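You operate a simulated robot arm through the tools that you are given. There is no shell and no other tool. Be economical: measure what you need, move in short steps, check, and stop when the job is done.

The job below is to be done with a simulated two-armed robot. You get a single attempt, and the scene is never put back.

TASK
Put the blue-banded ring from the black tray on the steel plate. Take the blue pad and leave it on top of the brown wooden block on the free end of the dark bench. Press the green zero button two times. Do these in any order. Set down upright: blue pad.

It is judged by the outcome, as a careful person would: the job done as asked, and still so three seconds after it is handed in. It fails if anything else is knocked over, pushed out of place, dropped, spilled or broken.

THE ROBOT
Two 7-joint arms with two-finger parallel grippers on one trunk, on a base that drives. Base frame: it is fixed to the floor where the robot stands at the start and does not move with it; the origin is under the middle of the robot, x ahead of it, y to its left, z up. Lengths are in m, angles in degrees, forces in N, time in s.
The left shoulder is at the start at [0.05, 0.165, 1.105], the right one opposite. With the tool pointing down near the work surface each hand reaches from about 0.24 to 0.7 m from the robot's upright axis, wherever it stands, measured 20 degrees to its own side. Places, roughly: blue pad [-1.75, -1, 1]; blue-banded ring (6x6x2 cm) [0.5, 0.1, 0.9]; green zero button [-2.4, -2.6, 1]; steel plate (18x29 cm) [0.2, 2.98, 0.8]; wooden block [-4.75, 0.5, 1]. Payload 3.91 kg a hand.
Tool frame (each hand has its own): the origin (TCP) lies between the finger pads and is the grasp point; the fingertips stand 0.03 m ahead of it; z points along the fingers, y is the line along which they close. The gripper opens to 0.11 m. The fingers are 0.02 m wide and 0.01 m thick; the gripper's body (0.048 by 0.112 m) begins 0.055 m behind the TCP.
Orientation is told as [roll, pitch, yaw] about the base's x, y, z axes, in that order, counted from this pose: with the fingers straight down and closing along the base's y, the tool's x points along the base's -x, its y along +y and its z along -z.

THE INTERFACE
- The arms move only by the tool move_arm. It takes "left_series", "right_series" or both (then of equal length, played together; a hand with none holds still); each is a list of rows, each an object (a shift or turn left out is 0, a gripper value left out holds the last) with "translation": the shift along the tool's x, y, z in m, a list of three; "delta_rot": the turn, a rotation vector about the tool's x, y, z in degrees, a list of three; "jaw": the gripper command, from -1 (fully open) to 1 (shut), values between in proportion. In form: [{"translation": [x, y, z], "delta_rot": [rx, ry, rz], "jaw": jaw}, ...]. A call has 1 to 8 rows; each row shifts and turns the commanded pose from where the row before left it, along the tool's axes as they then stand. A row lasts 0.2 s, in which the tool goes at most 0.05 m and 8.6 degrees; a call with a longer step from one row to the next is refused whole, and so is a gripper value outside its range. Where a pose cannot be reached the arm comes as near as it can. A force on the tool above 40 N (or 10 N above the force at the start of the call, whichever is more), or a blocked arm, ends the call early, and 0.2 s more pass. The fingers move at their own pace (about 0.045 m/s each) and stop on an object; they squeeze with about 35 N. The grip force told is the motor's: it shows also when the fingers shut on nothing. Time passes only in rows, and 0.2 s behind the last, so rows that do not move let the fingers close. The reply holds the time, the measured pose of the TCP, the force on the tool along the base axes, the opening and the grip force, in the units named above and with some noise, with the torque about the TCP (base axes, N m) and any sound that the robot's microphone picked up.
- Cameras (640 x 400 px; columns grow to the right, rows downward): "scene" is now at [0.1187, 0.0285, 1.2935]; the picture's right is [0.31, -0.95, 0.00], its down [-0.38, -0.12, -0.92] and it looks along [0.87, 0.28, -0.40] (base axes); focal length 264 px, centre (320, 200). "left" rides on the left gripper at [0.072, -0.017, -0.103] in its tool frame; the picture's right is [0.23, 0.97, 0.00], its down [-0.76, 0.18, -0.62] and it looks along [-0.61, 0.14, 0.78] (tool axes); focal length 222 px, centre (320, 200). "right" rides on the right gripper at [0.072, 0.017, -0.103] in its tool frame; the picture's right is [-0.23, 0.97, 0.00], its down [-0.76, -0.18, -0.62] and it looks along [-0.61, -0.14, 0.78] (tool axes); focal length 222 px, centre (320, 200). There is no depth. A picture from a camera that has moved, and an enlarged one, comes with that camera's place and axes in the base frame and with its lens.
- snapshot(camera): a new picture of that camera. The clock stands still meanwhile.
- lift_body(by): slides the trunk up (or, below 0, down) by that many m; the arms and the scene camera ride with it, the base frame stays. It gives what a move gives, with no picture.
- roll_base(legs): drives the robot by 1 to 6 legs, each [ahead, left, turn to the left] in m, m and degrees, along the robot's own axes; the way and the turn of a leg run together, so that a leg with both is an arc; at most 1.5 m and 180 degrees a leg. The arms and the cameras ride along, it lands a little off, and it stops where it bumps. It gives what a move gives.
- head_to(pan, tilt): turns the head with the scene camera to pan (to the left, within 80 degrees either way) and tilt (down, from -29 to 69), counted from straight ahead of the robot. It gives what a move gives.
- close_up(camera, box): a new picture of the part [left, top, right, bottom] of that camera's present view, enlarged. The clock stands still meanwhile.
- sign_off(): hands the job in; it is judged then, once.

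Go step by step. Nothing tells you exact positions but the pictures and the camera data: compare them with the known pose of the tool, close in by small moves and look again before you grip or let go. The budget is 165 turns and 138 pictures, counting those below and the enlarged ones. Unless the task says otherwise, let go and move clear before handing in, and close with one line.

The tools are called after "Call:" as a command line: name --argument value ..., lists and objects as JSON in quotes. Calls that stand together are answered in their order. move_arm: Moves the arms, as the interface text tells. Its arguments: {"type":"object","properties":{"left_series":{"type":"array","items":{"type":"object","properties":{"translation":{"type":"array","items":{"type":"number"}},"delta_rot":{"type":"array","items":{"type":"number"}},"jaw":{"type":"number"}}}},"right_series":{"type":"array","items":{"type":"object","properties":{"translation":{"type":"array","items":{"type":"number"}},"delta_rot":{"type":"array","items":{"type":"number"}},"jaw":{"type":"number"}}}}},"required":[]} The other tools are called the same way: lift_body (by) slides the trunk up or down; roll_base (legs) drives the base; head_to (pan, tilt) turns the head that bears the scene camera; snapshot (camera) takes a picture; close_up (camera, box) takes an enlarged picture of a part of a camera's view; sign_off () hands the job in.

At the start:

```text
t: 0.0
left_tool_pos: [0.3556, 0.2158, 1.1725]
left_ee_rot: [-0.1, 0.1, 0.3]
left_force: [0.5, -0.5, -0.3]
left_moment: [-0.02, 0.0, -0.04]
left_gripper_width: 0.1098
left_gripper_force: 0.0
right_tool_pos: [0.4747, -0.0655, 1.0995]
right_ee_rot: [0.0, 0.0, 0.0]
right_force: [0.6, -0.2, 0.3]
right_moment: [0.0, -0.03, 0.0]
right_gripper_width: 0.1101
right_gripper_force: 0.0
trunk travel left (down, up): [-0.325, 0.178]
robot x, y, heading: [0.0016, -0.0019, -0.2]
head pan, tilt: [18.0, 23.6]
```

scene: 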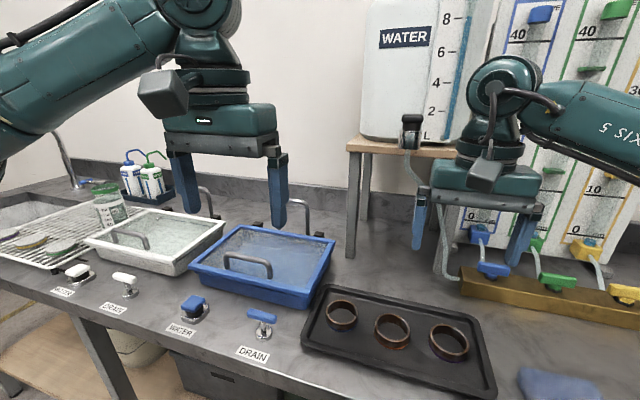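
right: 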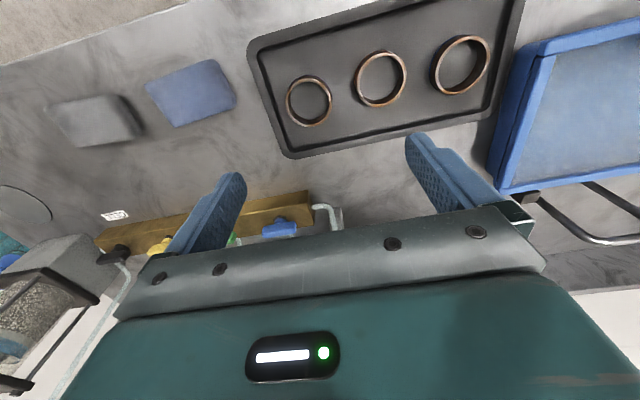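
left: 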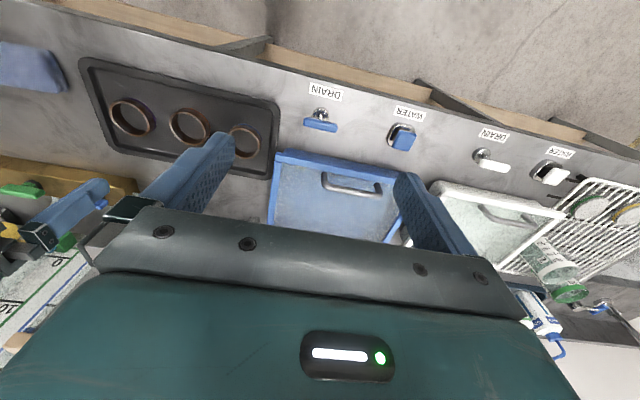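

I see a black tray with three rings on the bench; I need to find which one bears a blue band. I will zoom in first.

Call:
close_up --camera "scene" --box '[290, 270, 510, 400]'

Call:
close_up --camera "right" --box '[240, 0, 540, 170]'

```text
2.91 times, centred on (400, 335) of scene
camera zoom: at [0.1187, 0.0285, 1.2935], right [0.31, -0.95, 0.0], down [-0.38, -0.12, -0.92], along [0.87, 0.28, -0.4], focal length 767 px, centre (87, -193)
```

zoom: 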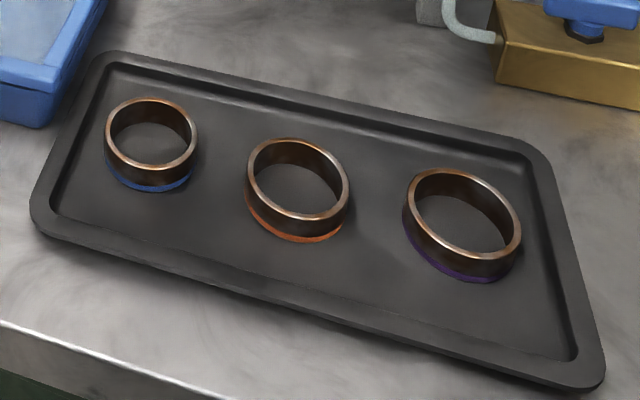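

```text
2.13 times, centred on (390, 85) of right
camera zoom: at [0.4039, -0.0483, 1.2017], right [0.23, 0.97, 0.0], down [0.76, -0.18, 0.62], along [0.61, -0.14, -0.78], focal length 474 px, centre (171, 445)
```

zoom: 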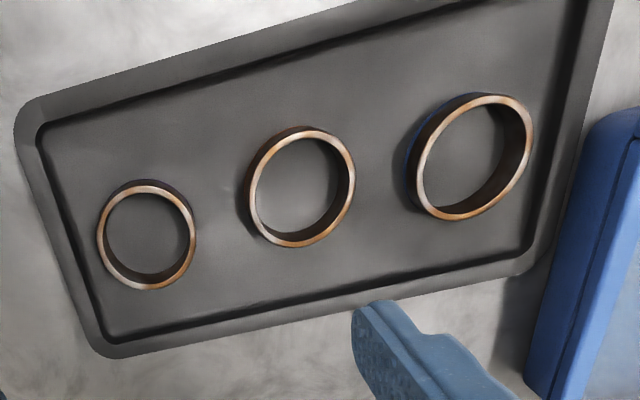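

The blue-banded ring is the leftmost one (y largest), with its top at about (0.479, 0.102, 0.906). The left hand will turn to close along x, while the right hand moves aside.

Call:
move_arm --left_series '[{"delta_rot": [0, 0, -8.5], "jaw": -0.6}, {"delta_rot": [0, 0, -8.5]}, {"delta_rot": [0, 0, -8.5]}, {"delta_rot": [0, 0, -8.5]}, {"delta_rot": [0, 0, -8.5]}, {"delta_rot": [0, 0, -8.5]}, {"delta_rot": [0, 0, -8.5]}, {"delta_rot": [0, 0, -8.5]}]' --right_series '[{"translation": [0, -0.04, 0]}, {"translation": [0, -0.04, 0]}, {"translation": [0, -0.04, 0]}, {}, {}, {}, {}, {}]'

```text
t: 1.8
left_tool_pos: [0.3564, 0.2151, 1.172]
left_ee_rot: [0.0, 0.1, 68.3]
left_force: [0.5, 0.1, 0.1]
left_moment: [0.02, 0.03, 0.0]
left_gripper_width: 0.0882
left_gripper_force: 0.1
right_tool_pos: [0.4764, -0.1863, 1.0992]
right_ee_rot: [0.0, 0.0, 0.1]
right_force: [0.5, -0.4, 0.3]
right_moment: [0.03, 0.01, 0.02]
right_gripper_width: 0.11
right_gripper_force: 0.1
trunk travel left (down, up): [-0.325, 0.178]
robot x, y, heading: [0.0011, 0.0006, -0.2]
head pan, tilt: [18.0, 23.6]
```

The turn is working; finishing it and moving above the ring.

Call:
move_arm --left_series '[{"delta_rot": [0, 0, -7.2]}, {"delta_rot": [0, 0, -7.2]}, {"delta_rot": [0, 0, -7.3]}, {"translation": [0.0283, -0.0307, 0.02]}, {"translation": [0.0283, -0.0307, 0.02]}, {"translation": [0.0283, -0.0307, 0.02]}, {"translation": [0.0283, -0.0307, 0.02]}, {"translation": [0, 0, 0.05]}]'

Call:
snapshot --camera "left"

Call:
snapshot --camera "scene"

```text
t: 3.6
left_tool_pos: [0.4821, 0.1022, 1.044]
left_ee_rot: [0.0, 0.1, 89.9]
left_force: [-0.3, -0.4, 0.7]
left_moment: [0.01, 0.01, 0.0]
left_gripper_width: 0.0882
left_gripper_force: 0.1
right_tool_pos: [0.477, -0.1863, 1.0989]
right_ee_rot: [0.0, -0.1, 0.1]
right_force: [-0.7, -0.9, 0.3]
right_moment: [0.0, 0.01, 0.01]
right_gripper_width: 0.1101
right_gripper_force: 0.1
trunk travel left (down, up): [-0.325, 0.178]
robot x, y, heading: [-0.0009, 0.001, 0.1]
head pan, tilt: [18.0, 23.6]
```

```text
132 pictures are left
camera left: at [0.4989, 0.0282, 1.1482], right [-0.97, -0.23, 0.0], down [-0.18, 0.76, 0.62], along [-0.14, 0.61, -0.78], focal length 222 px, centre (320, 200)
```

left: 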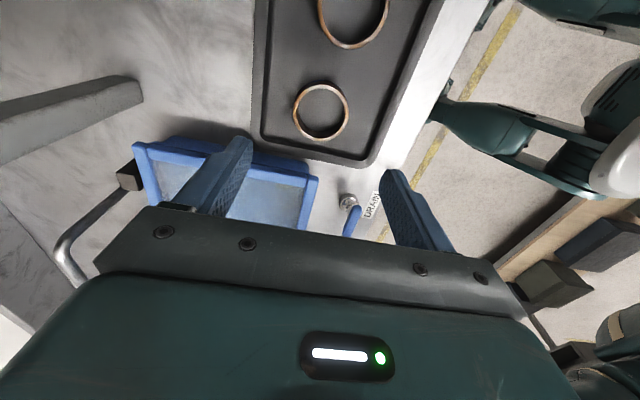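

```text
131 pictures are left
camera scene: at [0.1189, 0.0289, 1.2935], right [0.31, -0.95, 0.0], down [-0.38, -0.12, -0.92], along [0.87, 0.28, -0.4], focal length 264 px, centre (320, 200)
```

scene: 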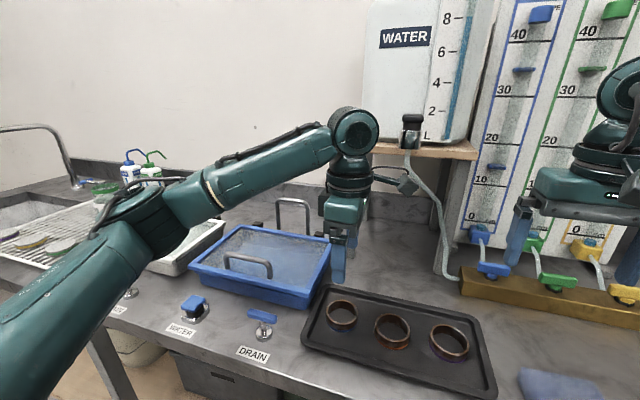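

The left hand is centred above the ring. Lowering now to just above the tray floor.

Call:
move_arm --left_series '[{"translation": [0.001, 0, 0.04]}, {"translation": [0, 0, 0.04]}, {"translation": [0, 0, 0.025]}, {"translation": [0, 0, 0.012]}, {}]'

Call:
snapshot --camera "left"

Call:
close_up --camera "scene" --box '[270, 200, 490, 400]'

```text
t: 4.8
left_tool_pos: [0.4796, 0.1007, 0.925]
left_ee_rot: [0.0, 0.1, 89.8]
left_force: [0.2, 0.2, 0.3]
left_moment: [-0.03, 0.05, 0.0]
left_gripper_width: 0.0879
left_gripper_force: 0.1
right_tool_pos: [0.4774, -0.1862, 1.098]
right_ee_rot: [0.0, 0.1, 0.0]
right_force: [0.4, 0.3, -0.6]
right_moment: [0.01, -0.01, 0.02]
right_gripper_width: 0.1102
right_gripper_force: 0.1
trunk travel left (down, up): [-0.325, 0.178]
robot x, y, heading: [0.0003, -0.002, 0.0]
head pan, tilt: [18.0, 23.6]
```

```text
130 pictures are left
camera left: at [0.4966, 0.0269, 1.0307], right [-0.97, -0.22, 0.0], down [-0.18, 0.76, 0.62], along [-0.14, 0.61, -0.78], focal length 222 px, centre (320, 200)
```

left: 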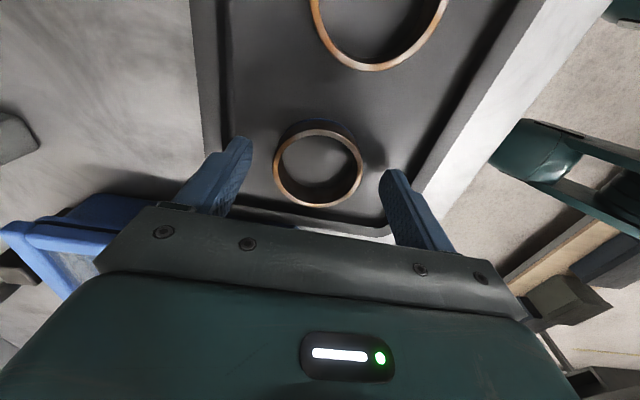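

```text
2.00 times, centred on (380, 300) of scene
camera zoom: at [0.1186, 0.0284, 1.2935], right [0.31, -0.95, 0.0], down [-0.38, -0.12, -0.92], along [0.87, 0.28, -0.4], focal length 527 px, centre (200, 0)
```

zoom: 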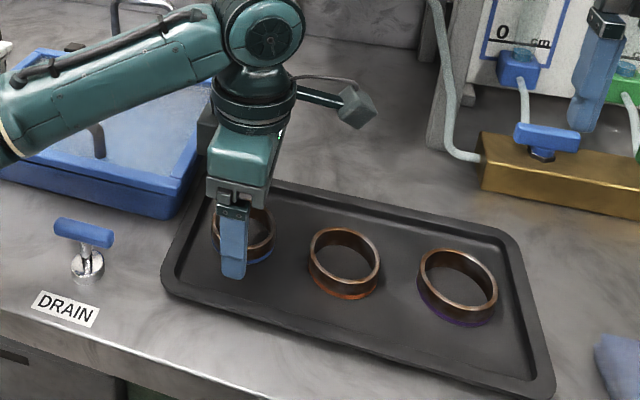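

The ring is centred between the fingers. Closing the grip.

Call:
move_arm --left_series '[{"jaw": 1, "translation": [0, 0, 0.003]}, {}, {}, {}, {}]'

Call:
snapshot --camera "left"

```text
t: 6.0
left_tool_pos: [0.4793, 0.101, 0.9253]
left_ee_rot: [0.0, 0.1, 89.9]
left_force: [1.3, 1.0, 0.9]
left_moment: [0.05, -0.06, -0.05]
left_gripper_width: 0.0589
left_gripper_force: 34.8
right_tool_pos: [0.4765, -0.1859, 1.098]
right_ee_rot: [0.0, -0.1, 0.0]
right_force: [0.5, -0.6, 0.3]
right_moment: [0.0, -0.01, -0.02]
right_gripper_width: 0.1098
right_gripper_force: 0.0
trunk travel left (down, up): [-0.325, 0.178]
robot x, y, heading: [-0.0011, 0.0014, 0.2]
head pan, tilt: [18.0, 23.6]
```

```text
128 pictures are left
camera left: at [0.4965, 0.0273, 1.028], right [-0.97, -0.22, 0.0], down [-0.18, 0.76, 0.62], along [-0.14, 0.61, -0.78], focal length 222 px, centre (320, 200)
```

left: 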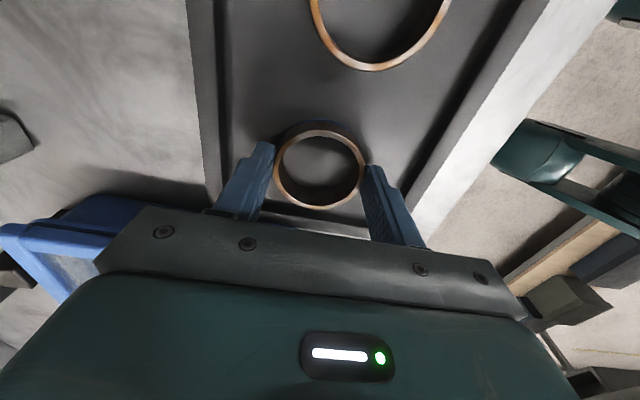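

Gripped at 59 mm with 35 N. Lifting and drawing the hand back toward the robot.

Call:
move_arm --left_series '[{"translation": [0, 0, -0.03]}, {"translation": [0, 0, -0.045]}, {"translation": [0, 0, -0.045]}, {"translation": [0, 0, -0.045]}, {"translation": [-0.03, 0.03, 0]}, {"translation": [-0.03, 0.035, 0]}, {"translation": [-0.03, 0.035, 0]}]' --right_series '[{"translation": [0.03, 0, 0]}, {"translation": [0.04, 0, 0]}, {"translation": [0.04, 0, 0]}, {"translation": [0.03, 0, 0]}, {}, {}, {}]'

Call:
snapshot --camera "left"

Call:
head_to --pan 75 --tilt 20

Call:
snapshot --camera "scene"

Call:
head_to --pan -75 --tilt 20

Call:
snapshot --camera "scene"

```text
t: 7.6
left_tool_pos: [0.3798, 0.1946, 1.087]
left_ee_rot: [0.0, 0.0, 90.0]
left_force: [-0.3, 0.2, -0.7]
left_moment: [0.0, -0.01, 0.05]
left_gripper_width: 0.0002
left_gripper_force: 35.2
right_tool_pos: [0.3363, -0.184, 1.0974]
right_ee_rot: [0.0, 0.0, -0.1]
right_force: [0.3, -0.3, 0.3]
right_moment: [0.0, 0.01, 0.03]
right_gripper_width: 0.1099
right_gripper_force: 0.2
trunk travel left (down, up): [-0.325, 0.178]
robot x, y, heading: [-0.0011, 0.0003, 0.1]
head pan, tilt: [18.0, 23.6]
```

```text
127 pictures are left
camera left: at [0.3968, 0.1207, 1.1915], right [-0.97, -0.23, 0.0], down [-0.18, 0.76, 0.62], along [-0.14, 0.61, -0.78], focal length 222 px, centre (320, 200)
```

left: 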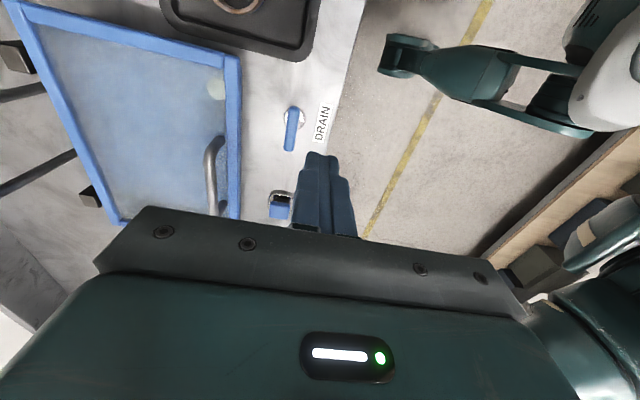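

```text
t: 8.9
left_tool_pos: [0.3802, 0.1927, 1.0878]
left_ee_rot: [0.0, 0.1, 89.9]
left_force: [-0.5, 0.0, 0.8]
left_moment: [-0.01, -0.04, 0.0]
left_gripper_width: 0.0
left_gripper_force: 35.0
right_tool_pos: [0.3362, -0.1856, 1.0982]
right_ee_rot: [0.0, 0.0, 0.1]
right_force: [-0.4, -0.1, 0.3]
right_moment: [0.02, -0.01, -0.01]
right_gripper_width: 0.1098
right_gripper_force: 0.1
trunk travel left (down, up): [-0.325, 0.178]
robot x, y, heading: [0.0044, -0.0026, 0.3]
head pan, tilt: [75.0, 20.0]
```

```text
126 pictures are left
camera scene: at [0.0549, 0.0898, 1.2994], right [0.97, -0.26, 0.0], down [-0.09, -0.33, -0.94], along [0.24, 0.91, -0.34], focal length 264 px, centre (320, 200)
```

scene: 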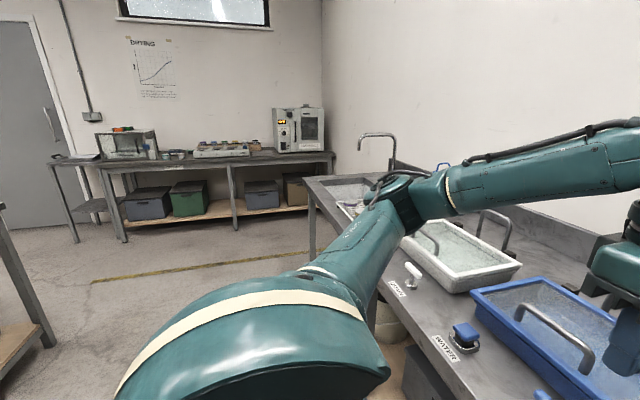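

```text
t: 11.2
left_tool_pos: [0.3821, 0.1928, 1.0872]
left_ee_rot: [0.0, 0.1, 89.8]
left_force: [0.0, -0.1, -0.1]
left_moment: [-0.01, 0.03, -0.01]
left_gripper_width: 0.0
left_gripper_force: 35.3
right_tool_pos: [0.3373, -0.1848, 1.0978]
right_ee_rot: [0.0, 0.0, 0.0]
right_force: [0.3, 0.6, -0.6]
right_moment: [-0.02, 0.0, 0.0]
right_gripper_width: 0.1098
right_gripper_force: 0.0
trunk travel left (down, up): [-0.325, 0.178]
robot x, y, heading: [-0.0013, 0.0005, -0.1]
head pan, tilt: [-75.0, 20.0]
```

```text
125 pictures are left
camera scene: at [0.0548, -0.09, 1.2994], right [-0.97, -0.26, 0.0], down [-0.09, 0.33, -0.94], along [0.24, -0.91, -0.34], focal length 264 px, centre (320, 200)
```

scene: 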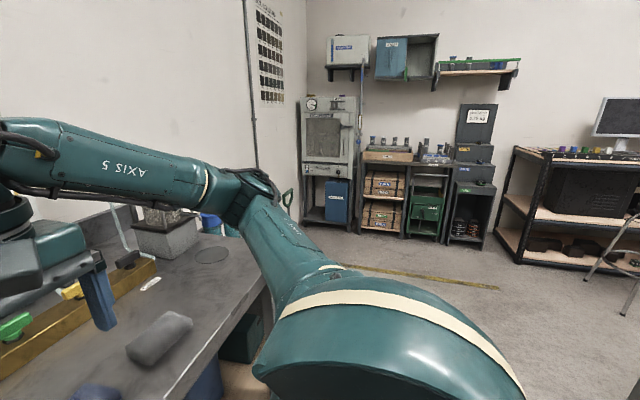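

The left hand came up empty; the ring slipped out on lifting. I'll look at the tray to see where it is.

Call:
head_to --pan 10 --tilt 35

Call:
snapshot --camera "scene"

Call:
close_up --camera "scene" --box '[240, 180, 480, 330]'

```text
t: 12.8
left_tool_pos: [0.3806, 0.1934, 1.0883]
left_ee_rot: [0.0, 0.1, 89.8]
left_force: [0.1, 0.0, -0.1]
left_moment: [-0.03, -0.03, -0.04]
left_gripper_width: 0.0
left_gripper_force: 34.8
right_tool_pos: [0.3375, -0.1857, 1.0974]
right_ee_rot: [0.1, 0.0, 0.1]
right_force: [0.0, -0.3, -0.1]
right_moment: [0.01, -0.02, 0.0]
right_gripper_width: 0.1101
right_gripper_force: 0.0
trunk travel left (down, up): [-0.325, 0.178]
robot x, y, heading: [-0.0032, -0.0011, -0.1]
head pan, tilt: [10.0, 35.0]
```

```text
124 pictures are left
camera scene: at [0.1174, 0.0151, 1.2756], right [0.17, -0.98, 0.0], down [-0.56, -0.1, -0.82], along [0.81, 0.14, -0.57], focal length 264 px, centre (320, 200)
```

scene: 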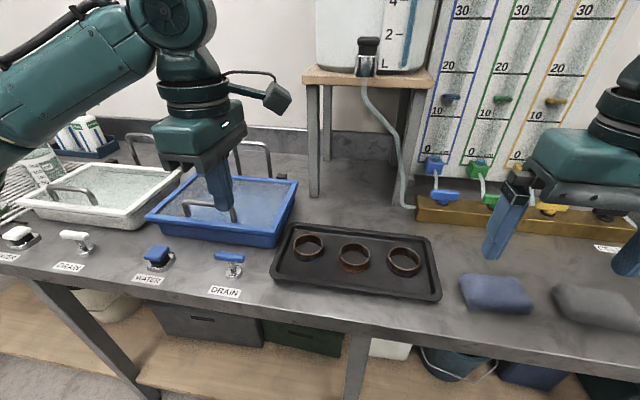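

```text
2.67 times, centred on (360, 255) of scene
camera zoom: at [0.1174, 0.0151, 1.2756], right [0.17, -0.98, 0.0], down [-0.56, -0.1, -0.82], along [0.81, 0.14, -0.57], focal length 703 px, centre (213, 53)
```

zoom: 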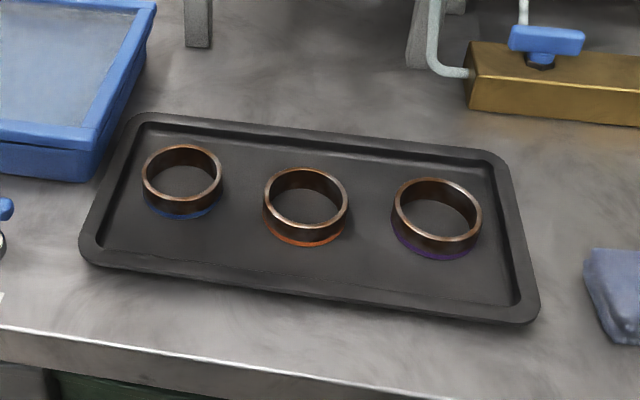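

The ring still stands upright in its place, so the earlier grip was just too shallow. I'll return above it and go deeper this time.

Call:
move_arm --left_series '[{"translation": [0.03, -0.035, 0], "jaw": -0.6}, {"translation": [0.03, -0.035, 0]}, {"translation": [0.033, -0.033, 0]}, {"translation": [0, 0, 0.03]}, {"translation": [0, 0, 0.03]}, {"translation": [0, 0, 0.03]}, {}]'

Call:
snapshot --camera "left"

Call:
close_up --camera "scene" --box '[240, 180, 480, 330]'

```text
t: 14.4
left_tool_pos: [0.4816, 0.0974, 0.9982]
left_ee_rot: [0.0, 0.1, 89.9]
left_force: [-0.1, -0.8, 0.0]
left_moment: [0.03, 0.0, 0.0]
left_gripper_width: 0.0879
left_gripper_force: 0.0
right_tool_pos: [0.3365, -0.1854, 1.0962]
right_ee_rot: [0.1, 0.0, -0.1]
right_force: [-0.3, -0.5, -0.5]
right_moment: [0.01, -0.01, 0.01]
right_gripper_width: 0.1099
right_gripper_force: 0.1
trunk travel left (down, up): [-0.325, 0.178]
robot x, y, heading: [-0.0015, 0.0017, -0.1]
head pan, tilt: [10.0, 35.0]
```

```text
122 pictures are left
camera left: at [0.4992, 0.0248, 1.1019], right [-0.97, -0.23, 0.0], down [-0.18, 0.76, 0.62], along [-0.14, 0.61, -0.78], focal length 222 px, centre (320, 200)
```

left: 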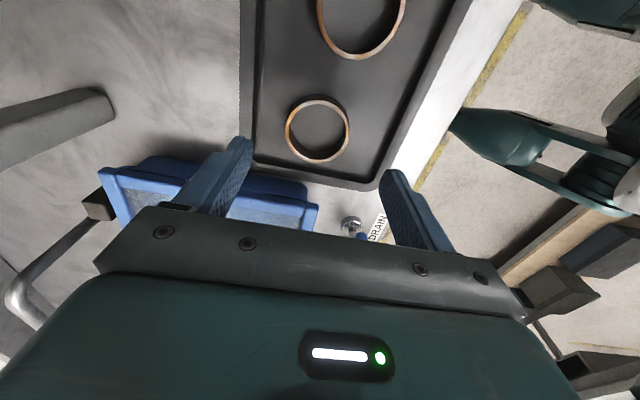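

```text
2.67 times, centred on (360, 255) of scene
camera zoom: at [0.1174, 0.0152, 1.2756], right [0.17, -0.98, 0.0], down [-0.56, -0.1, -0.82], along [0.81, 0.14, -0.57], focal length 703 px, centre (213, 53)
```

zoom: 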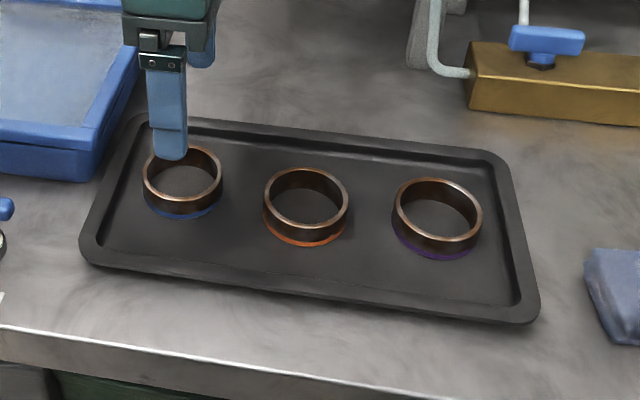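

Ring is at about (0.485, 0.099), top 0.907. Lowering in small steps toward the tray floor.

Call:
move_arm --left_series '[{"translation": [-0.002, -0.003, 0.03]}, {"translation": [0, 0, 0.03]}, {"translation": [0, 0, 0.015]}, {"translation": [0, 0, 0.004]}, {"translation": [0, 0, 0.003]}, {}]'

Call:
close_up --camera "scene" --box '[260, 200, 380, 300]'

Call:
snapshot --camera "left"

```text
t: 15.8
left_tool_pos: [0.4847, 0.099, 0.9155]
left_ee_rot: [0.0, 0.1, 89.9]
left_force: [0.8, 0.4, -0.4]
left_moment: [-0.01, 0.04, 0.0]
left_gripper_width: 0.0878
left_gripper_force: 0.0
right_tool_pos: [0.3364, -0.1865, 1.0978]
right_ee_rot: [0.0, -0.1, 0.1]
right_force: [0.2, 0.8, 0.0]
right_moment: [-0.01, 0.03, 0.01]
right_gripper_width: 0.1101
right_gripper_force: 0.2
trunk travel left (down, up): [-0.325, 0.178]
robot x, y, heading: [-0.0011, -0.0035, 0.2]
head pan, tilt: [10.0, 35.0]
```

```text
4.00 times, centred on (320, 250) of scene
camera zoom: at [0.1174, 0.0152, 1.2756], right [0.17, -0.98, 0.0], down [-0.56, -0.1, -0.82], along [0.81, 0.14, -0.57], focal length 1055 px, centre (320, 0)
```

zoom: 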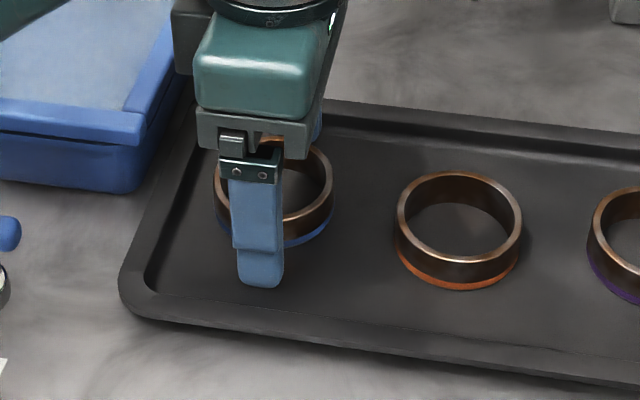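

```text
119 pictures are left
camera left: at [0.5015, 0.026, 1.0191], right [-0.97, -0.22, 0.0], down [-0.18, 0.76, 0.62], along [-0.14, 0.61, -0.78], focal length 222 px, centre (320, 200)
```

left: 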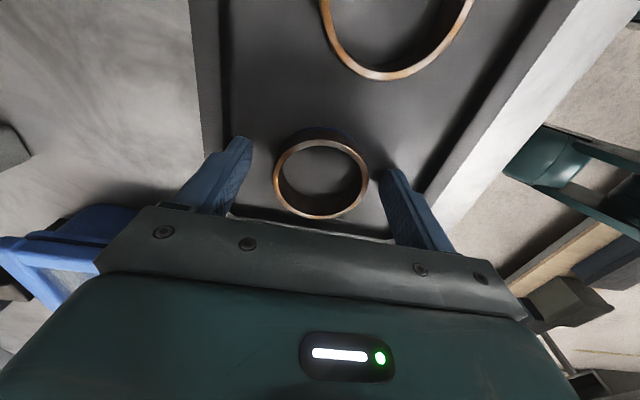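

Still no contact with the tray floor; going down a few more millimetres.

Call:
move_arm --left_series '[{"translation": [-0.001, 0, 0.003]}, {}, {"translation": [0, 0, 0.003]}, {}]'

```text
t: 16.8
left_tool_pos: [0.4847, 0.0993, 0.9157]
left_ee_rot: [-0.5, 0.4, 89.8]
left_force: [-3.0, -0.8, 14.2]
left_moment: [0.14, 0.87, 0.16]
left_gripper_width: 0.0898
left_gripper_force: 1.9
right_tool_pos: [0.3358, -0.1856, 1.0984]
right_ee_rot: [0.1, 0.0, 0.0]
right_force: [-0.6, -0.4, 0.4]
right_moment: [-0.01, -0.02, 0.01]
right_gripper_width: 0.11
right_gripper_force: 0.1
trunk travel left (down, up): [-0.325, 0.178]
robot x, y, heading: [0.0003, 0.0012, -0.1]
head pan, tilt: [10.0, 35.0]
stopped in row 4 (left hand): the force on the tool passed its limit (the readings are from after the stop); the commanded pose is now the measured one
```

Contact with the floor at TCP 0.915. Backing off 2 mm, closing, then lifting a bit.

Call:
move_arm --left_series '[{"translation": [0, 0, -0.002], "delta_rot": [0, 0, 0]}, {"jaw": 1}, {}, {}, {}, {}]'

Call:
snapshot --camera "left"

Call:
close_up --camera "scene" --box '[260, 200, 380, 300]'

```text
t: 18.2
left_tool_pos: [0.4853, 0.1015, 0.9147]
left_ee_rot: [-0.4, 0.3, 89.8]
left_force: [-1.9, -0.4, 2.5]
left_moment: [0.02, 0.17, 0.0]
left_gripper_width: 0.0591
left_gripper_force: 35.3
right_tool_pos: [0.3359, -0.1851, 1.0981]
right_ee_rot: [0.1, -0.1, 0.1]
right_force: [0.2, 0.5, 0.5]
right_moment: [0.0, 0.04, 0.0]
right_gripper_width: 0.1101
right_gripper_force: 0.0
trunk travel left (down, up): [-0.325, 0.178]
robot x, y, heading: [0.0001, 0.0001, 0.0]
head pan, tilt: [10.0, 35.0]
```

```text
118 pictures are left
camera left: at [0.5017, 0.0274, 1.0195], right [-0.97, -0.22, -0.01], down [-0.18, 0.77, 0.62], along [-0.13, 0.6, -0.79], focal length 222 px, centre (320, 200)
```

left: 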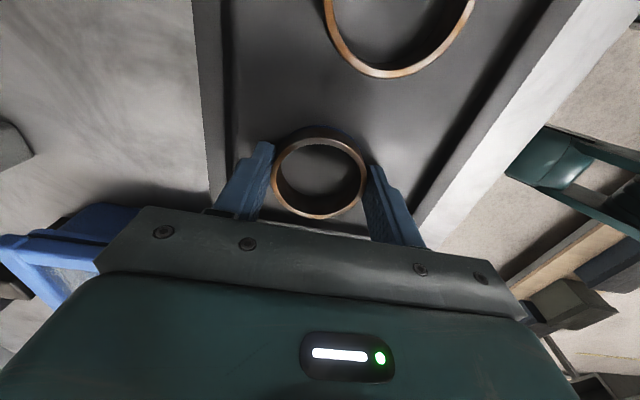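

```text
4.00 times, centred on (320, 250) of scene
camera zoom: at [0.117, 0.0151, 1.2756], right [0.17, -0.98, 0.0], down [-0.56, -0.1, -0.82], along [0.81, 0.14, -0.57], focal length 1055 px, centre (320, 0)
```

zoom: 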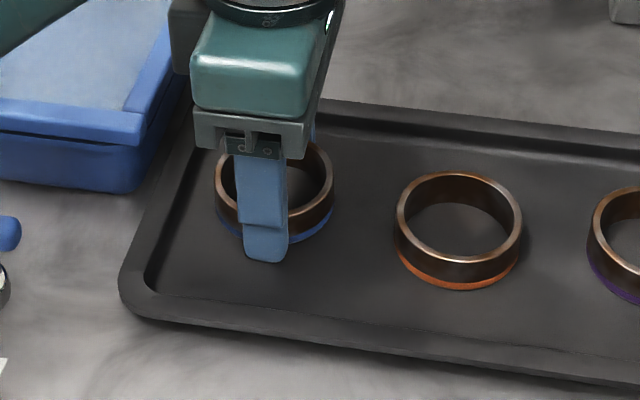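

Gripped again, deeper. Lifting slowly to test.

Call:
move_arm --left_series '[{"translation": [0, 0, -0.005]}, {"translation": [0, 0, -0.01]}, {"translation": [0, 0, -0.015]}, {}]'

Call:
snapshot --camera "left"

```text
t: 19.2
left_tool_pos: [0.4859, 0.101, 0.9451]
left_ee_rot: [-0.4, 0.3, 89.7]
left_force: [0.4, -0.3, -0.5]
left_moment: [0.0, 0.0, 0.02]
left_gripper_width: 0.0588
left_gripper_force: 35.0
right_tool_pos: [0.3371, -0.1856, 1.0981]
right_ee_rot: [0.0, -0.1, -0.1]
right_force: [0.1, 0.0, 0.6]
right_moment: [0.0, -0.04, 0.02]
right_gripper_width: 0.1101
right_gripper_force: 0.0
trunk travel left (down, up): [-0.325, 0.178]
robot x, y, heading: [-0.0029, 0.0012, -0.0]
head pan, tilt: [10.0, 35.0]
```

```text
116 pictures are left
camera left: at [0.5017, 0.0276, 1.0488], right [-0.97, -0.22, 0.0], down [-0.18, 0.77, 0.62], along [-0.14, 0.6, -0.79], focal length 222 px, centre (320, 200)
```

left: 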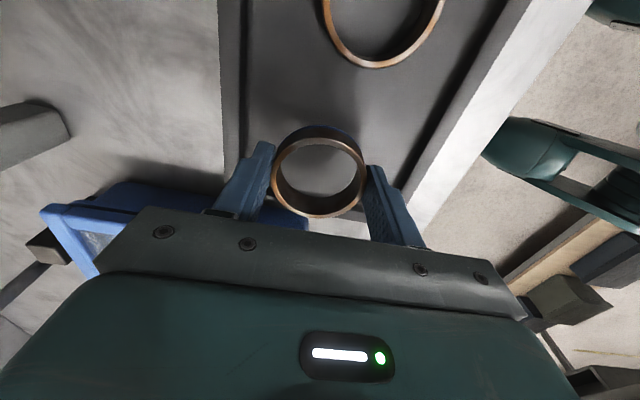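

The ring is held now. I lift it gently higher and pull it back.

Call:
move_arm --left_series '[{"translation": [0, 0, -0.015]}, {"translation": [0, 0, -0.02]}, {"translation": [0, 0, -0.02]}, {"translation": [0, 0, -0.025]}, {"translation": [0, 0, -0.025]}, {"translation": [0, 0, -0.025]}, {"translation": [0, 0, -0.02]}, {"translation": [0, 0, -0.01]}]'

Call:
move_arm --left_series '[{"translation": [-0.01, 0.01, 0]}, {"translation": [-0.015, 0.02, 0]}, {"translation": [-0.015, 0.02, 0]}, {"translation": [-0.015, 0.02, 0]}, {"translation": [-0.015, 0.02, 0]}, {"translation": [-0.015, 0.02, 0]}, {"translation": [-0.01, 0.01, 0]}]'

Call:
snapshot --camera "left"

Call:
snapshot --camera "scene"

```text
t: 21.0
left_tool_pos: [0.4862, 0.1023, 1.1049]
left_ee_rot: [-0.3, 0.4, 89.9]
left_force: [-0.4, 0.3, -1.6]
left_moment: [0.01, -0.02, 0.01]
left_gripper_width: 0.0589
left_gripper_force: 35.4
right_tool_pos: [0.3378, -0.1867, 1.0974]
right_ee_rot: [0.1, 0.1, 0.0]
right_force: [0.5, 0.6, 0.8]
right_moment: [0.0, 0.0, -0.05]
right_gripper_width: 0.1102
right_gripper_force: 0.0
trunk travel left (down, up): [-0.325, 0.178]
robot x, y, heading: [0.0015, -0.0001, -0.1]
head pan, tilt: [10.0, 35.0]
```

```text
t: 22.6
left_tool_pos: [0.3652, 0.1942, 1.1039]
left_ee_rot: [-0.4, 0.3, 89.8]
left_force: [-0.1, 0.3, -1.4]
left_moment: [0.0, -0.05, -0.01]
left_gripper_width: 0.0588
left_gripper_force: 34.9
right_tool_pos: [0.3363, -0.1846, 1.0983]
right_ee_rot: [0.0, 0.0, 0.0]
right_force: [-0.3, 0.1, -1.0]
right_moment: [0.01, 0.02, -0.02]
right_gripper_width: 0.11
right_gripper_force: 0.1
trunk travel left (down, up): [-0.325, 0.178]
robot x, y, heading: [-0.0005, -0.0, 0.0]
head pan, tilt: [10.0, 35.0]
```

```text
115 pictures are left
camera left: at [0.3816, 0.1226, 1.2077], right [-0.97, -0.22, -0.01], down [-0.18, 0.77, 0.62], along [-0.13, 0.6, -0.79], focal length 222 px, centre (320, 200)
```

left: 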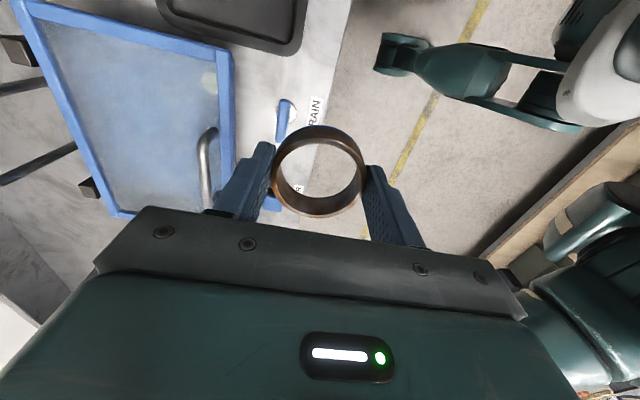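

```text
114 pictures are left
camera scene: at [0.1174, 0.0153, 1.2756], right [0.17, -0.98, 0.0], down [-0.56, -0.1, -0.82], along [0.81, 0.14, -0.57], focal length 264 px, centre (320, 200)
```

scene: 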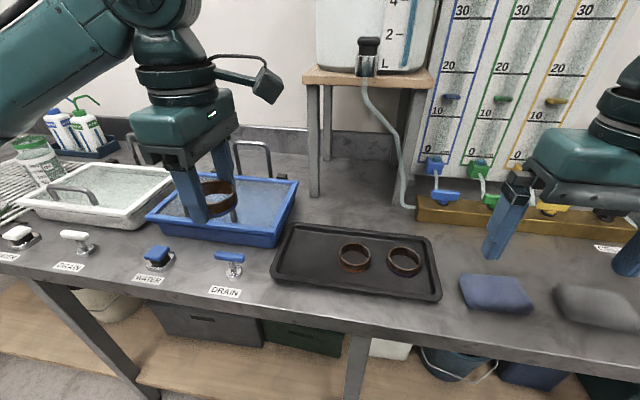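

The ring is held. The plate should be on the far table to the left; I'll back off, turn left and look.

Call:
roll_base --legs '[[-0.4, 0, 0], [0, 0, 90]]'

Call:
head_to --pan 0 --tilt 20

Call:
snapshot --camera "scene"

Call:
head_to --pan 70 --tilt 20

Call:
snapshot --camera "scene"

```text
t: 28.9
left_tool_pos: [-0.5936, 0.3697, 1.1043]
left_ee_rot: [-0.4, 0.3, 179.4]
left_force: [0.4, -0.1, -1.9]
left_moment: [0.01, 0.01, 0.01]
left_gripper_width: 0.0591
left_gripper_force: 34.9
right_tool_pos: [-0.2114, 0.3376, 1.0986]
right_ee_rot: [0.0, -0.1, 89.6]
right_force: [0.1, -0.2, -0.6]
right_moment: [0.0, 0.01, 0.01]
right_gripper_width: 0.1099
right_gripper_force: 0.2
trunk travel left (down, up): [-0.325, 0.178]
robot x, y, heading: [-0.403, 0.0014, 89.5]
head pan, tilt: [10.0, 35.0]
```

```text
t: 29.7
left_tool_pos: [-0.5933, 0.3685, 1.1038]
left_ee_rot: [-0.4, 0.3, 179.4]
left_force: [1.1, -0.1, 0.3]
left_moment: [0.03, 0.01, 0.05]
left_gripper_width: 0.059
left_gripper_force: 35.2
right_tool_pos: [-0.2119, 0.3379, 1.0973]
right_ee_rot: [-0.1, 0.1, 89.5]
right_force: [-0.3, 0.2, 0.2]
right_moment: [0.0, -0.01, 0.0]
right_gripper_width: 0.1099
right_gripper_force: 0.2
trunk travel left (down, up): [-0.325, 0.178]
robot x, y, heading: [-0.3978, 0.0025, 89.5]
head pan, tilt: [0.0, 20.0]
```

```text
113 pictures are left
camera scene: at [-0.3981, 0.1245, 1.2993], right [1.0, -0.01, 0.0], down [0.0, -0.34, -0.94], along [0.01, 0.94, -0.34], focal length 264 px, centre (320, 200)
```

scene: 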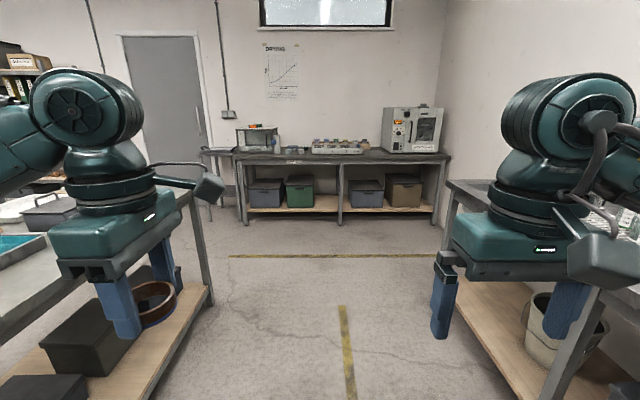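

```text
t: 31.1
left_tool_pos: [-0.5939, 0.3682, 1.1027]
left_ee_rot: [-0.4, 0.4, 179.5]
left_force: [-0.3, -0.7, -1.1]
left_moment: [0.01, 0.01, 0.05]
left_gripper_width: 0.0591
left_gripper_force: 34.5
right_tool_pos: [-0.2122, 0.3373, 1.0973]
right_ee_rot: [0.1, 0.0, 89.5]
right_force: [0.5, -0.9, 0.0]
right_moment: [0.01, 0.03, 0.01]
right_gripper_width: 0.1101
right_gripper_force: 0.0
trunk travel left (down, up): [-0.325, 0.178]
robot x, y, heading: [-0.402, 0.0014, 89.7]
head pan, tilt: [70.0, 20.0]
```

```text
112 pictures are left
camera scene: at [-0.486, 0.0639, 1.2994], right [0.35, 0.94, 0.0], down [0.32, -0.12, -0.94], along [-0.88, 0.33, -0.34], focal length 264 px, centre (320, 200)
```

scene: 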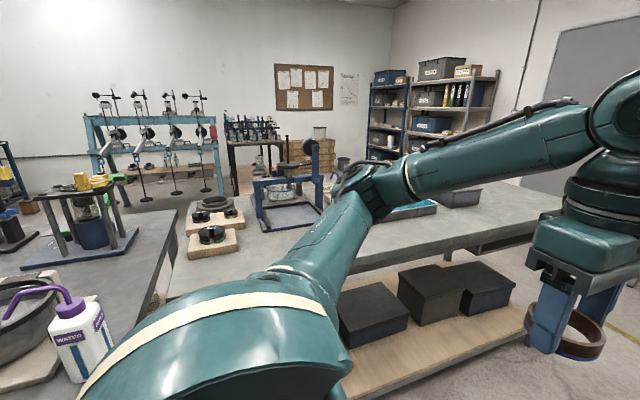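

The corridor ahead is clear, with the target table at the end. I'll drive 1.4 m ahead and look closer.

Call:
roll_base --legs '[[1.4, 0, 0]]'

Call:
head_to --pan -20 --tilt 25

Call:
snapshot --camera "scene"

```text
t: 38.0
left_tool_pos: [-0.6001, 1.7582, 1.1025]
left_ee_rot: [-0.3, 0.3, -179.8]
left_force: [-0.2, -0.3, -0.5]
left_moment: [0.02, 0.04, -0.02]
left_gripper_width: 0.0592
left_gripper_force: 35.1
right_tool_pos: [-0.2193, 1.7324, 1.0981]
right_ee_rot: [0.0, 0.0, 90.4]
right_force: [0.7, 0.5, -0.2]
right_moment: [0.02, 0.03, 0.0]
right_gripper_width: 0.1098
right_gripper_force: 0.0
trunk travel left (down, up): [-0.325, 0.178]
robot x, y, heading: [-0.4022, 1.3928, 90.6]
head pan, tilt: [70.0, 20.0]
```

```text
t: 39.7
left_tool_pos: [-0.6006, 1.7566, 1.104]
left_ee_rot: [-0.4, 0.3, -179.7]
left_force: [0.6, 0.1, -1.6]
left_moment: [-0.05, 0.03, -0.01]
left_gripper_width: 0.0593
left_gripper_force: 34.8
right_tool_pos: [-0.2205, 1.7326, 1.0978]
right_ee_rot: [0.0, 0.0, 90.5]
right_force: [-0.4, 0.4, 1.1]
right_moment: [0.01, -0.02, -0.03]
right_gripper_width: 0.1103
right_gripper_force: 0.0
trunk travel left (down, up): [-0.325, 0.178]
robot x, y, heading: [-0.4017, 1.395, 90.5]
head pan, tilt: [-20.0, 25.0]
```

```text
111 pictures are left
camera scene: at [-0.3702, 1.5098, 1.2913], right [0.94, -0.33, 0.0], down [-0.14, -0.4, -0.91], along [0.3, 0.85, -0.42], focal length 264 px, centre (320, 200)
```

scene: 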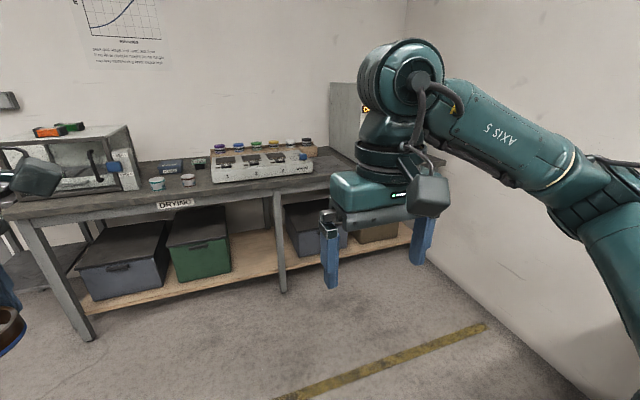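

The plate is hidden behind the right arm. I'll drive ahead 0.65 m and shift right 0.7 m, staying short of the table, then look again.

Call:
roll_base --legs '[[0.65, 0, 0], [0, -0.35, 0], [0, -0.35, 0]]'

Call:
head_to --pan 0 --tilt 35

Call:
snapshot --camera "scene"

```text
t: 47.0
left_tool_pos: [0.0858, 2.4067, 1.103]
left_ee_rot: [-0.5, 0.3, -179.8]
left_force: [0.6, 0.3, -0.7]
left_moment: [-0.01, -0.02, -0.04]
left_gripper_width: 0.059
left_gripper_force: 35.2
right_tool_pos: [0.4674, 2.3799, 1.0969]
right_ee_rot: [0.1, 0.0, 90.3]
right_force: [1.4, -0.5, 0.4]
right_moment: [0.03, -0.02, 0.03]
right_gripper_width: 0.1097
right_gripper_force: 0.1
trunk travel left (down, up): [-0.325, 0.178]
robot x, y, heading: [0.2875, 2.042, 90.5]
head pan, tilt: [-20.0, 25.0]
```

```text
t: 47.8
left_tool_pos: [0.0863, 2.406, 1.1036]
left_ee_rot: [-0.3, 0.3, -179.7]
left_force: [-0.3, -0.5, -1.1]
left_moment: [-0.03, 0.02, -0.02]
left_gripper_width: 0.0591
left_gripper_force: 34.9
right_tool_pos: [0.4672, 2.3795, 1.0981]
right_ee_rot: [0.1, 0.1, 90.3]
right_force: [0.5, 0.3, 0.0]
right_moment: [0.04, 0.0, 0.0]
right_gripper_width: 0.1097
right_gripper_force: 0.0
trunk travel left (down, up): [-0.325, 0.178]
robot x, y, heading: [0.2809, 2.0413, 90.5]
head pan, tilt: [0.0, 35.0]
```

```text
110 pictures are left
camera scene: at [0.2844, 2.1594, 1.2756], right [1.0, 0.01, 0.0], down [0.0, -0.57, -0.82], along [-0.01, 0.82, -0.57], focal length 264 px, centre (320, 200)
```

scene: 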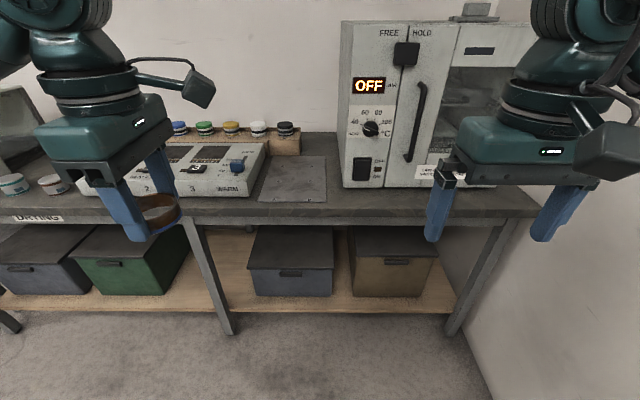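

The plate spans about x 0.10–0.28, y 2.84–3.13 at z≈0.80. I'll drive 0.36 m ahead to bring it within reach.

Call:
roll_base --legs '[[0.36, 0, 0]]'

Call:
head_to --pan 5 --tilt 40

Call:
snapshot --camera "scene"

Call:
snapshot --camera "left"

```text
t: 50.1
left_tool_pos: [0.0814, 2.7621, 1.103]
left_ee_rot: [-0.4, 0.3, -179.5]
left_force: [-0.4, 0.4, -0.9]
left_moment: [-0.01, 0.0, -0.02]
left_gripper_width: 0.0591
left_gripper_force: 34.7
right_tool_pos: [0.464, 2.7382, 1.098]
right_ee_rot: [0.0, 0.0, 90.4]
right_force: [0.0, -0.2, -0.7]
right_moment: [-0.02, 0.02, 0.01]
right_gripper_width: 0.1098
right_gripper_force: 0.0
trunk travel left (down, up): [-0.325, 0.178]
robot x, y, heading: [0.2799, 2.3984, 90.5]
head pan, tilt: [0.0, 35.0]
```

```text
t: 50.8
left_tool_pos: [0.082, 2.7597, 1.1024]
left_ee_rot: [-0.4, 0.3, -179.6]
left_force: [-0.2, -0.3, -0.1]
left_moment: [0.03, 0.04, 0.01]
left_gripper_width: 0.0591
left_gripper_force: 35.5
right_tool_pos: [0.4629, 2.7364, 1.0986]
right_ee_rot: [0.0, 0.0, 90.5]
right_force: [0.4, -0.2, 0.3]
right_moment: [0.02, 0.01, 0.02]
right_gripper_width: 0.1099
right_gripper_force: 0.2
trunk travel left (down, up): [-0.325, 0.178]
robot x, y, heading: [0.2852, 2.396, 90.2]
head pan, tilt: [5.0, 40.0]
```

```text
109 pictures are left
camera scene: at [0.2738, 2.5118, 1.268], right [1.0, 0.1, 0.0], down [0.06, -0.64, -0.77], along [-0.07, 0.76, -0.64], focal length 264 px, centre (320, 200)
```

scene: 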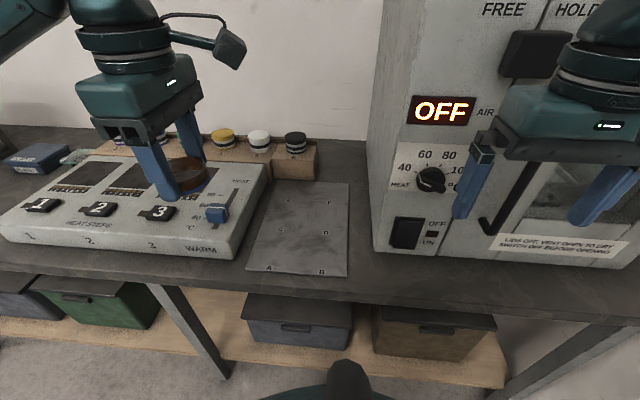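

```text
108 pictures are left
camera left: at [0.1547, 2.7775, 1.2077], right [0.23, -0.97, 0.0], down [-0.76, -0.19, 0.62], along [-0.6, -0.14, -0.79], focal length 222 px, centre (320, 200)
```

left: 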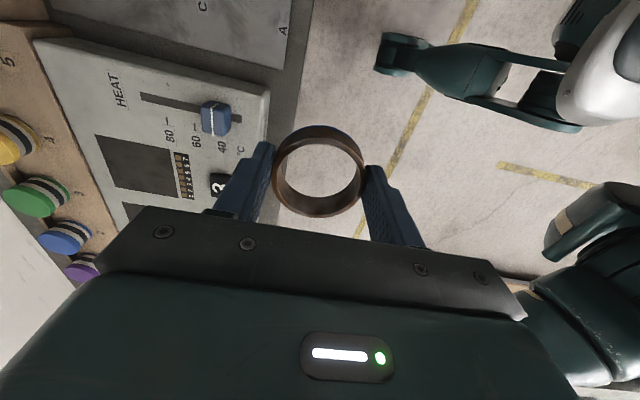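

The plate centre is about (0.19, 2.98). I carry the ring over it at height.

Call:
move_arm --left_series '[{"translation": [0.008, -0.014, 0]}, {"translation": [0.014, -0.026, 0]}, {"translation": [0.015, -0.028, 0]}, {"translation": [0.015, -0.028, 0]}, {"translation": [0.015, -0.028, 0]}, {"translation": [0.015, -0.028, 0]}, {"translation": [0.014, -0.026, 0]}, {"translation": [0.012, -0.02, 0]}]'

Call:
move_arm --left_series '[{"translation": [0, 0, 0.015]}, {"translation": [0, 0, 0.03]}, {"translation": [0, 0, 0.03]}, {"translation": [0, 0, 0.03]}, {"translation": [0, 0, 0.03]}, {"translation": [0, 0, 0.03]}, {"translation": [0, 0, 0.03]}, {"translation": [0, 0, 0.015]}]'

Call:
snapshot --camera "left"

Call:
snapshot --camera "scene"

```text
t: 52.6
left_tool_pos: [0.1886, 2.9606, 1.1042]
left_ee_rot: [-0.4, 0.2, -179.6]
left_force: [-0.3, -0.2, -0.9]
left_moment: [0.01, 0.0, 0.03]
left_gripper_width: 0.0591
left_gripper_force: 35.4
right_tool_pos: [0.464, 2.7365, 1.0979]
right_ee_rot: [0.1, 0.1, 90.5]
right_force: [-0.5, -0.4, -0.3]
right_moment: [0.02, 0.0, -0.03]
right_gripper_width: 0.11
right_gripper_force: 0.0
trunk travel left (down, up): [-0.325, 0.178]
robot x, y, heading: [0.2797, 2.3991, 90.5]
head pan, tilt: [5.0, 40.0]
```

```text
t: 54.4
left_tool_pos: [0.1904, 2.963, 0.893]
left_ee_rot: [-0.4, 0.3, -179.5]
left_force: [0.5, 0.4, -0.9]
left_moment: [-0.01, -0.01, 0.01]
left_gripper_width: 0.0591
left_gripper_force: 35.2
right_tool_pos: [0.4627, 2.7359, 1.0971]
right_ee_rot: [0.0, 0.1, 90.5]
right_force: [0.8, 0.1, 0.1]
right_moment: [0.0, 0.02, -0.01]
right_gripper_width: 0.1097
right_gripper_force: 0.0
trunk travel left (down, up): [-0.325, 0.178]
robot x, y, heading: [0.2782, 2.3983, 90.4]
head pan, tilt: [5.0, 40.0]
```

```text
107 pictures are left
camera left: at [0.2625, 2.978, 0.9974], right [0.23, -0.97, -0.01], down [-0.76, -0.19, 0.62], along [-0.6, -0.14, -0.79], focal length 222 px, centre (320, 200)
```

left: 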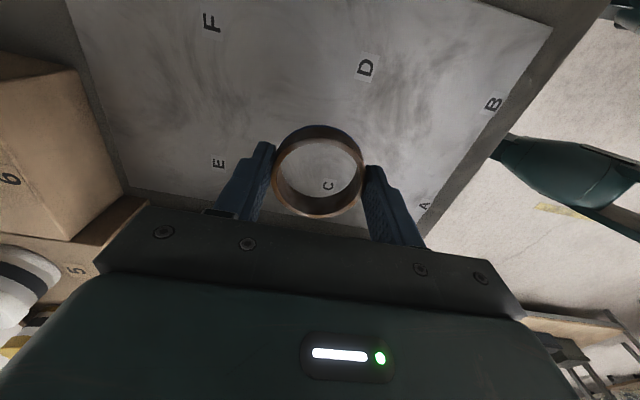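

```text
106 pictures are left
camera scene: at [0.2738, 2.5119, 1.268], right [1.0, 0.1, 0.0], down [0.06, -0.64, -0.77], along [-0.07, 0.76, -0.64], focal length 264 px, centre (320, 200)
```

scene: 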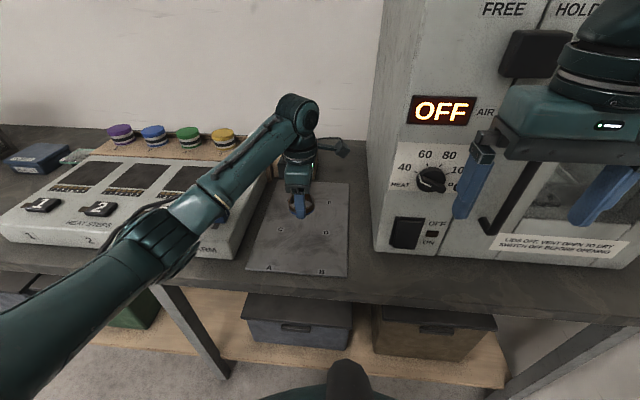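

Hand is over the plate around mark C, ring about 6 cm above it. I watch the elbow's clearance from the WARM device as I go lower.

Call:
move_arm --left_series '[{"translation": [0, 0, 0.015]}, {"translation": [0, 0, 0.015]}, {}]'

Call:
snapshot --camera "scene"

Call:
snapshot --camera "right"

```text
t: 55.2
left_tool_pos: [0.1909, 2.9626, 0.8641]
left_ee_rot: [-0.3, 0.2, -179.6]
left_force: [-0.3, 0.0, -1.1]
left_moment: [-0.01, 0.0, -0.01]
left_gripper_width: 0.0591
left_gripper_force: 34.6
right_tool_pos: [0.4634, 2.7371, 1.098]
right_ee_rot: [-0.1, 0.0, 90.5]
right_force: [0.5, -0.1, 0.8]
right_moment: [0.0, 0.0, -0.01]
right_gripper_width: 0.1101
right_gripper_force: 0.0
trunk travel left (down, up): [-0.325, 0.178]
robot x, y, heading: [0.2813, 2.3951, 90.4]
head pan, tilt: [5.0, 40.0]
```

```text
105 pictures are left
camera scene: at [0.2737, 2.5118, 1.268], right [1.0, 0.1, 0.0], down [0.06, -0.64, -0.77], along [-0.07, 0.76, -0.64], focal length 264 px, centre (320, 200)
```

scene: 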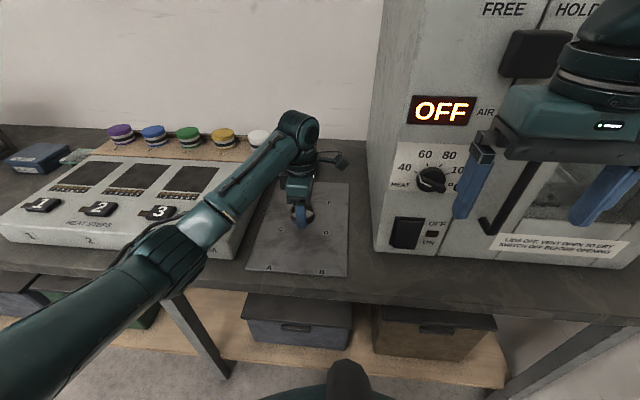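

```text
104 pictures are left
camera right: at [0.4476, 2.6639, 1.1998], right [-0.98, 0.22, 0.0], down [0.17, 0.76, 0.62], along [0.14, 0.61, -0.78], focal length 222 px, centre (320, 200)
```

right: 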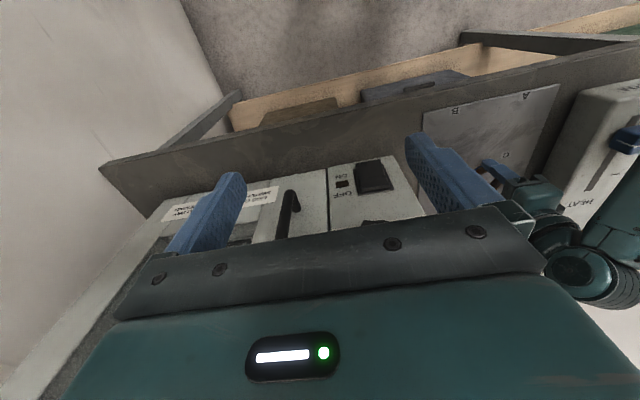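

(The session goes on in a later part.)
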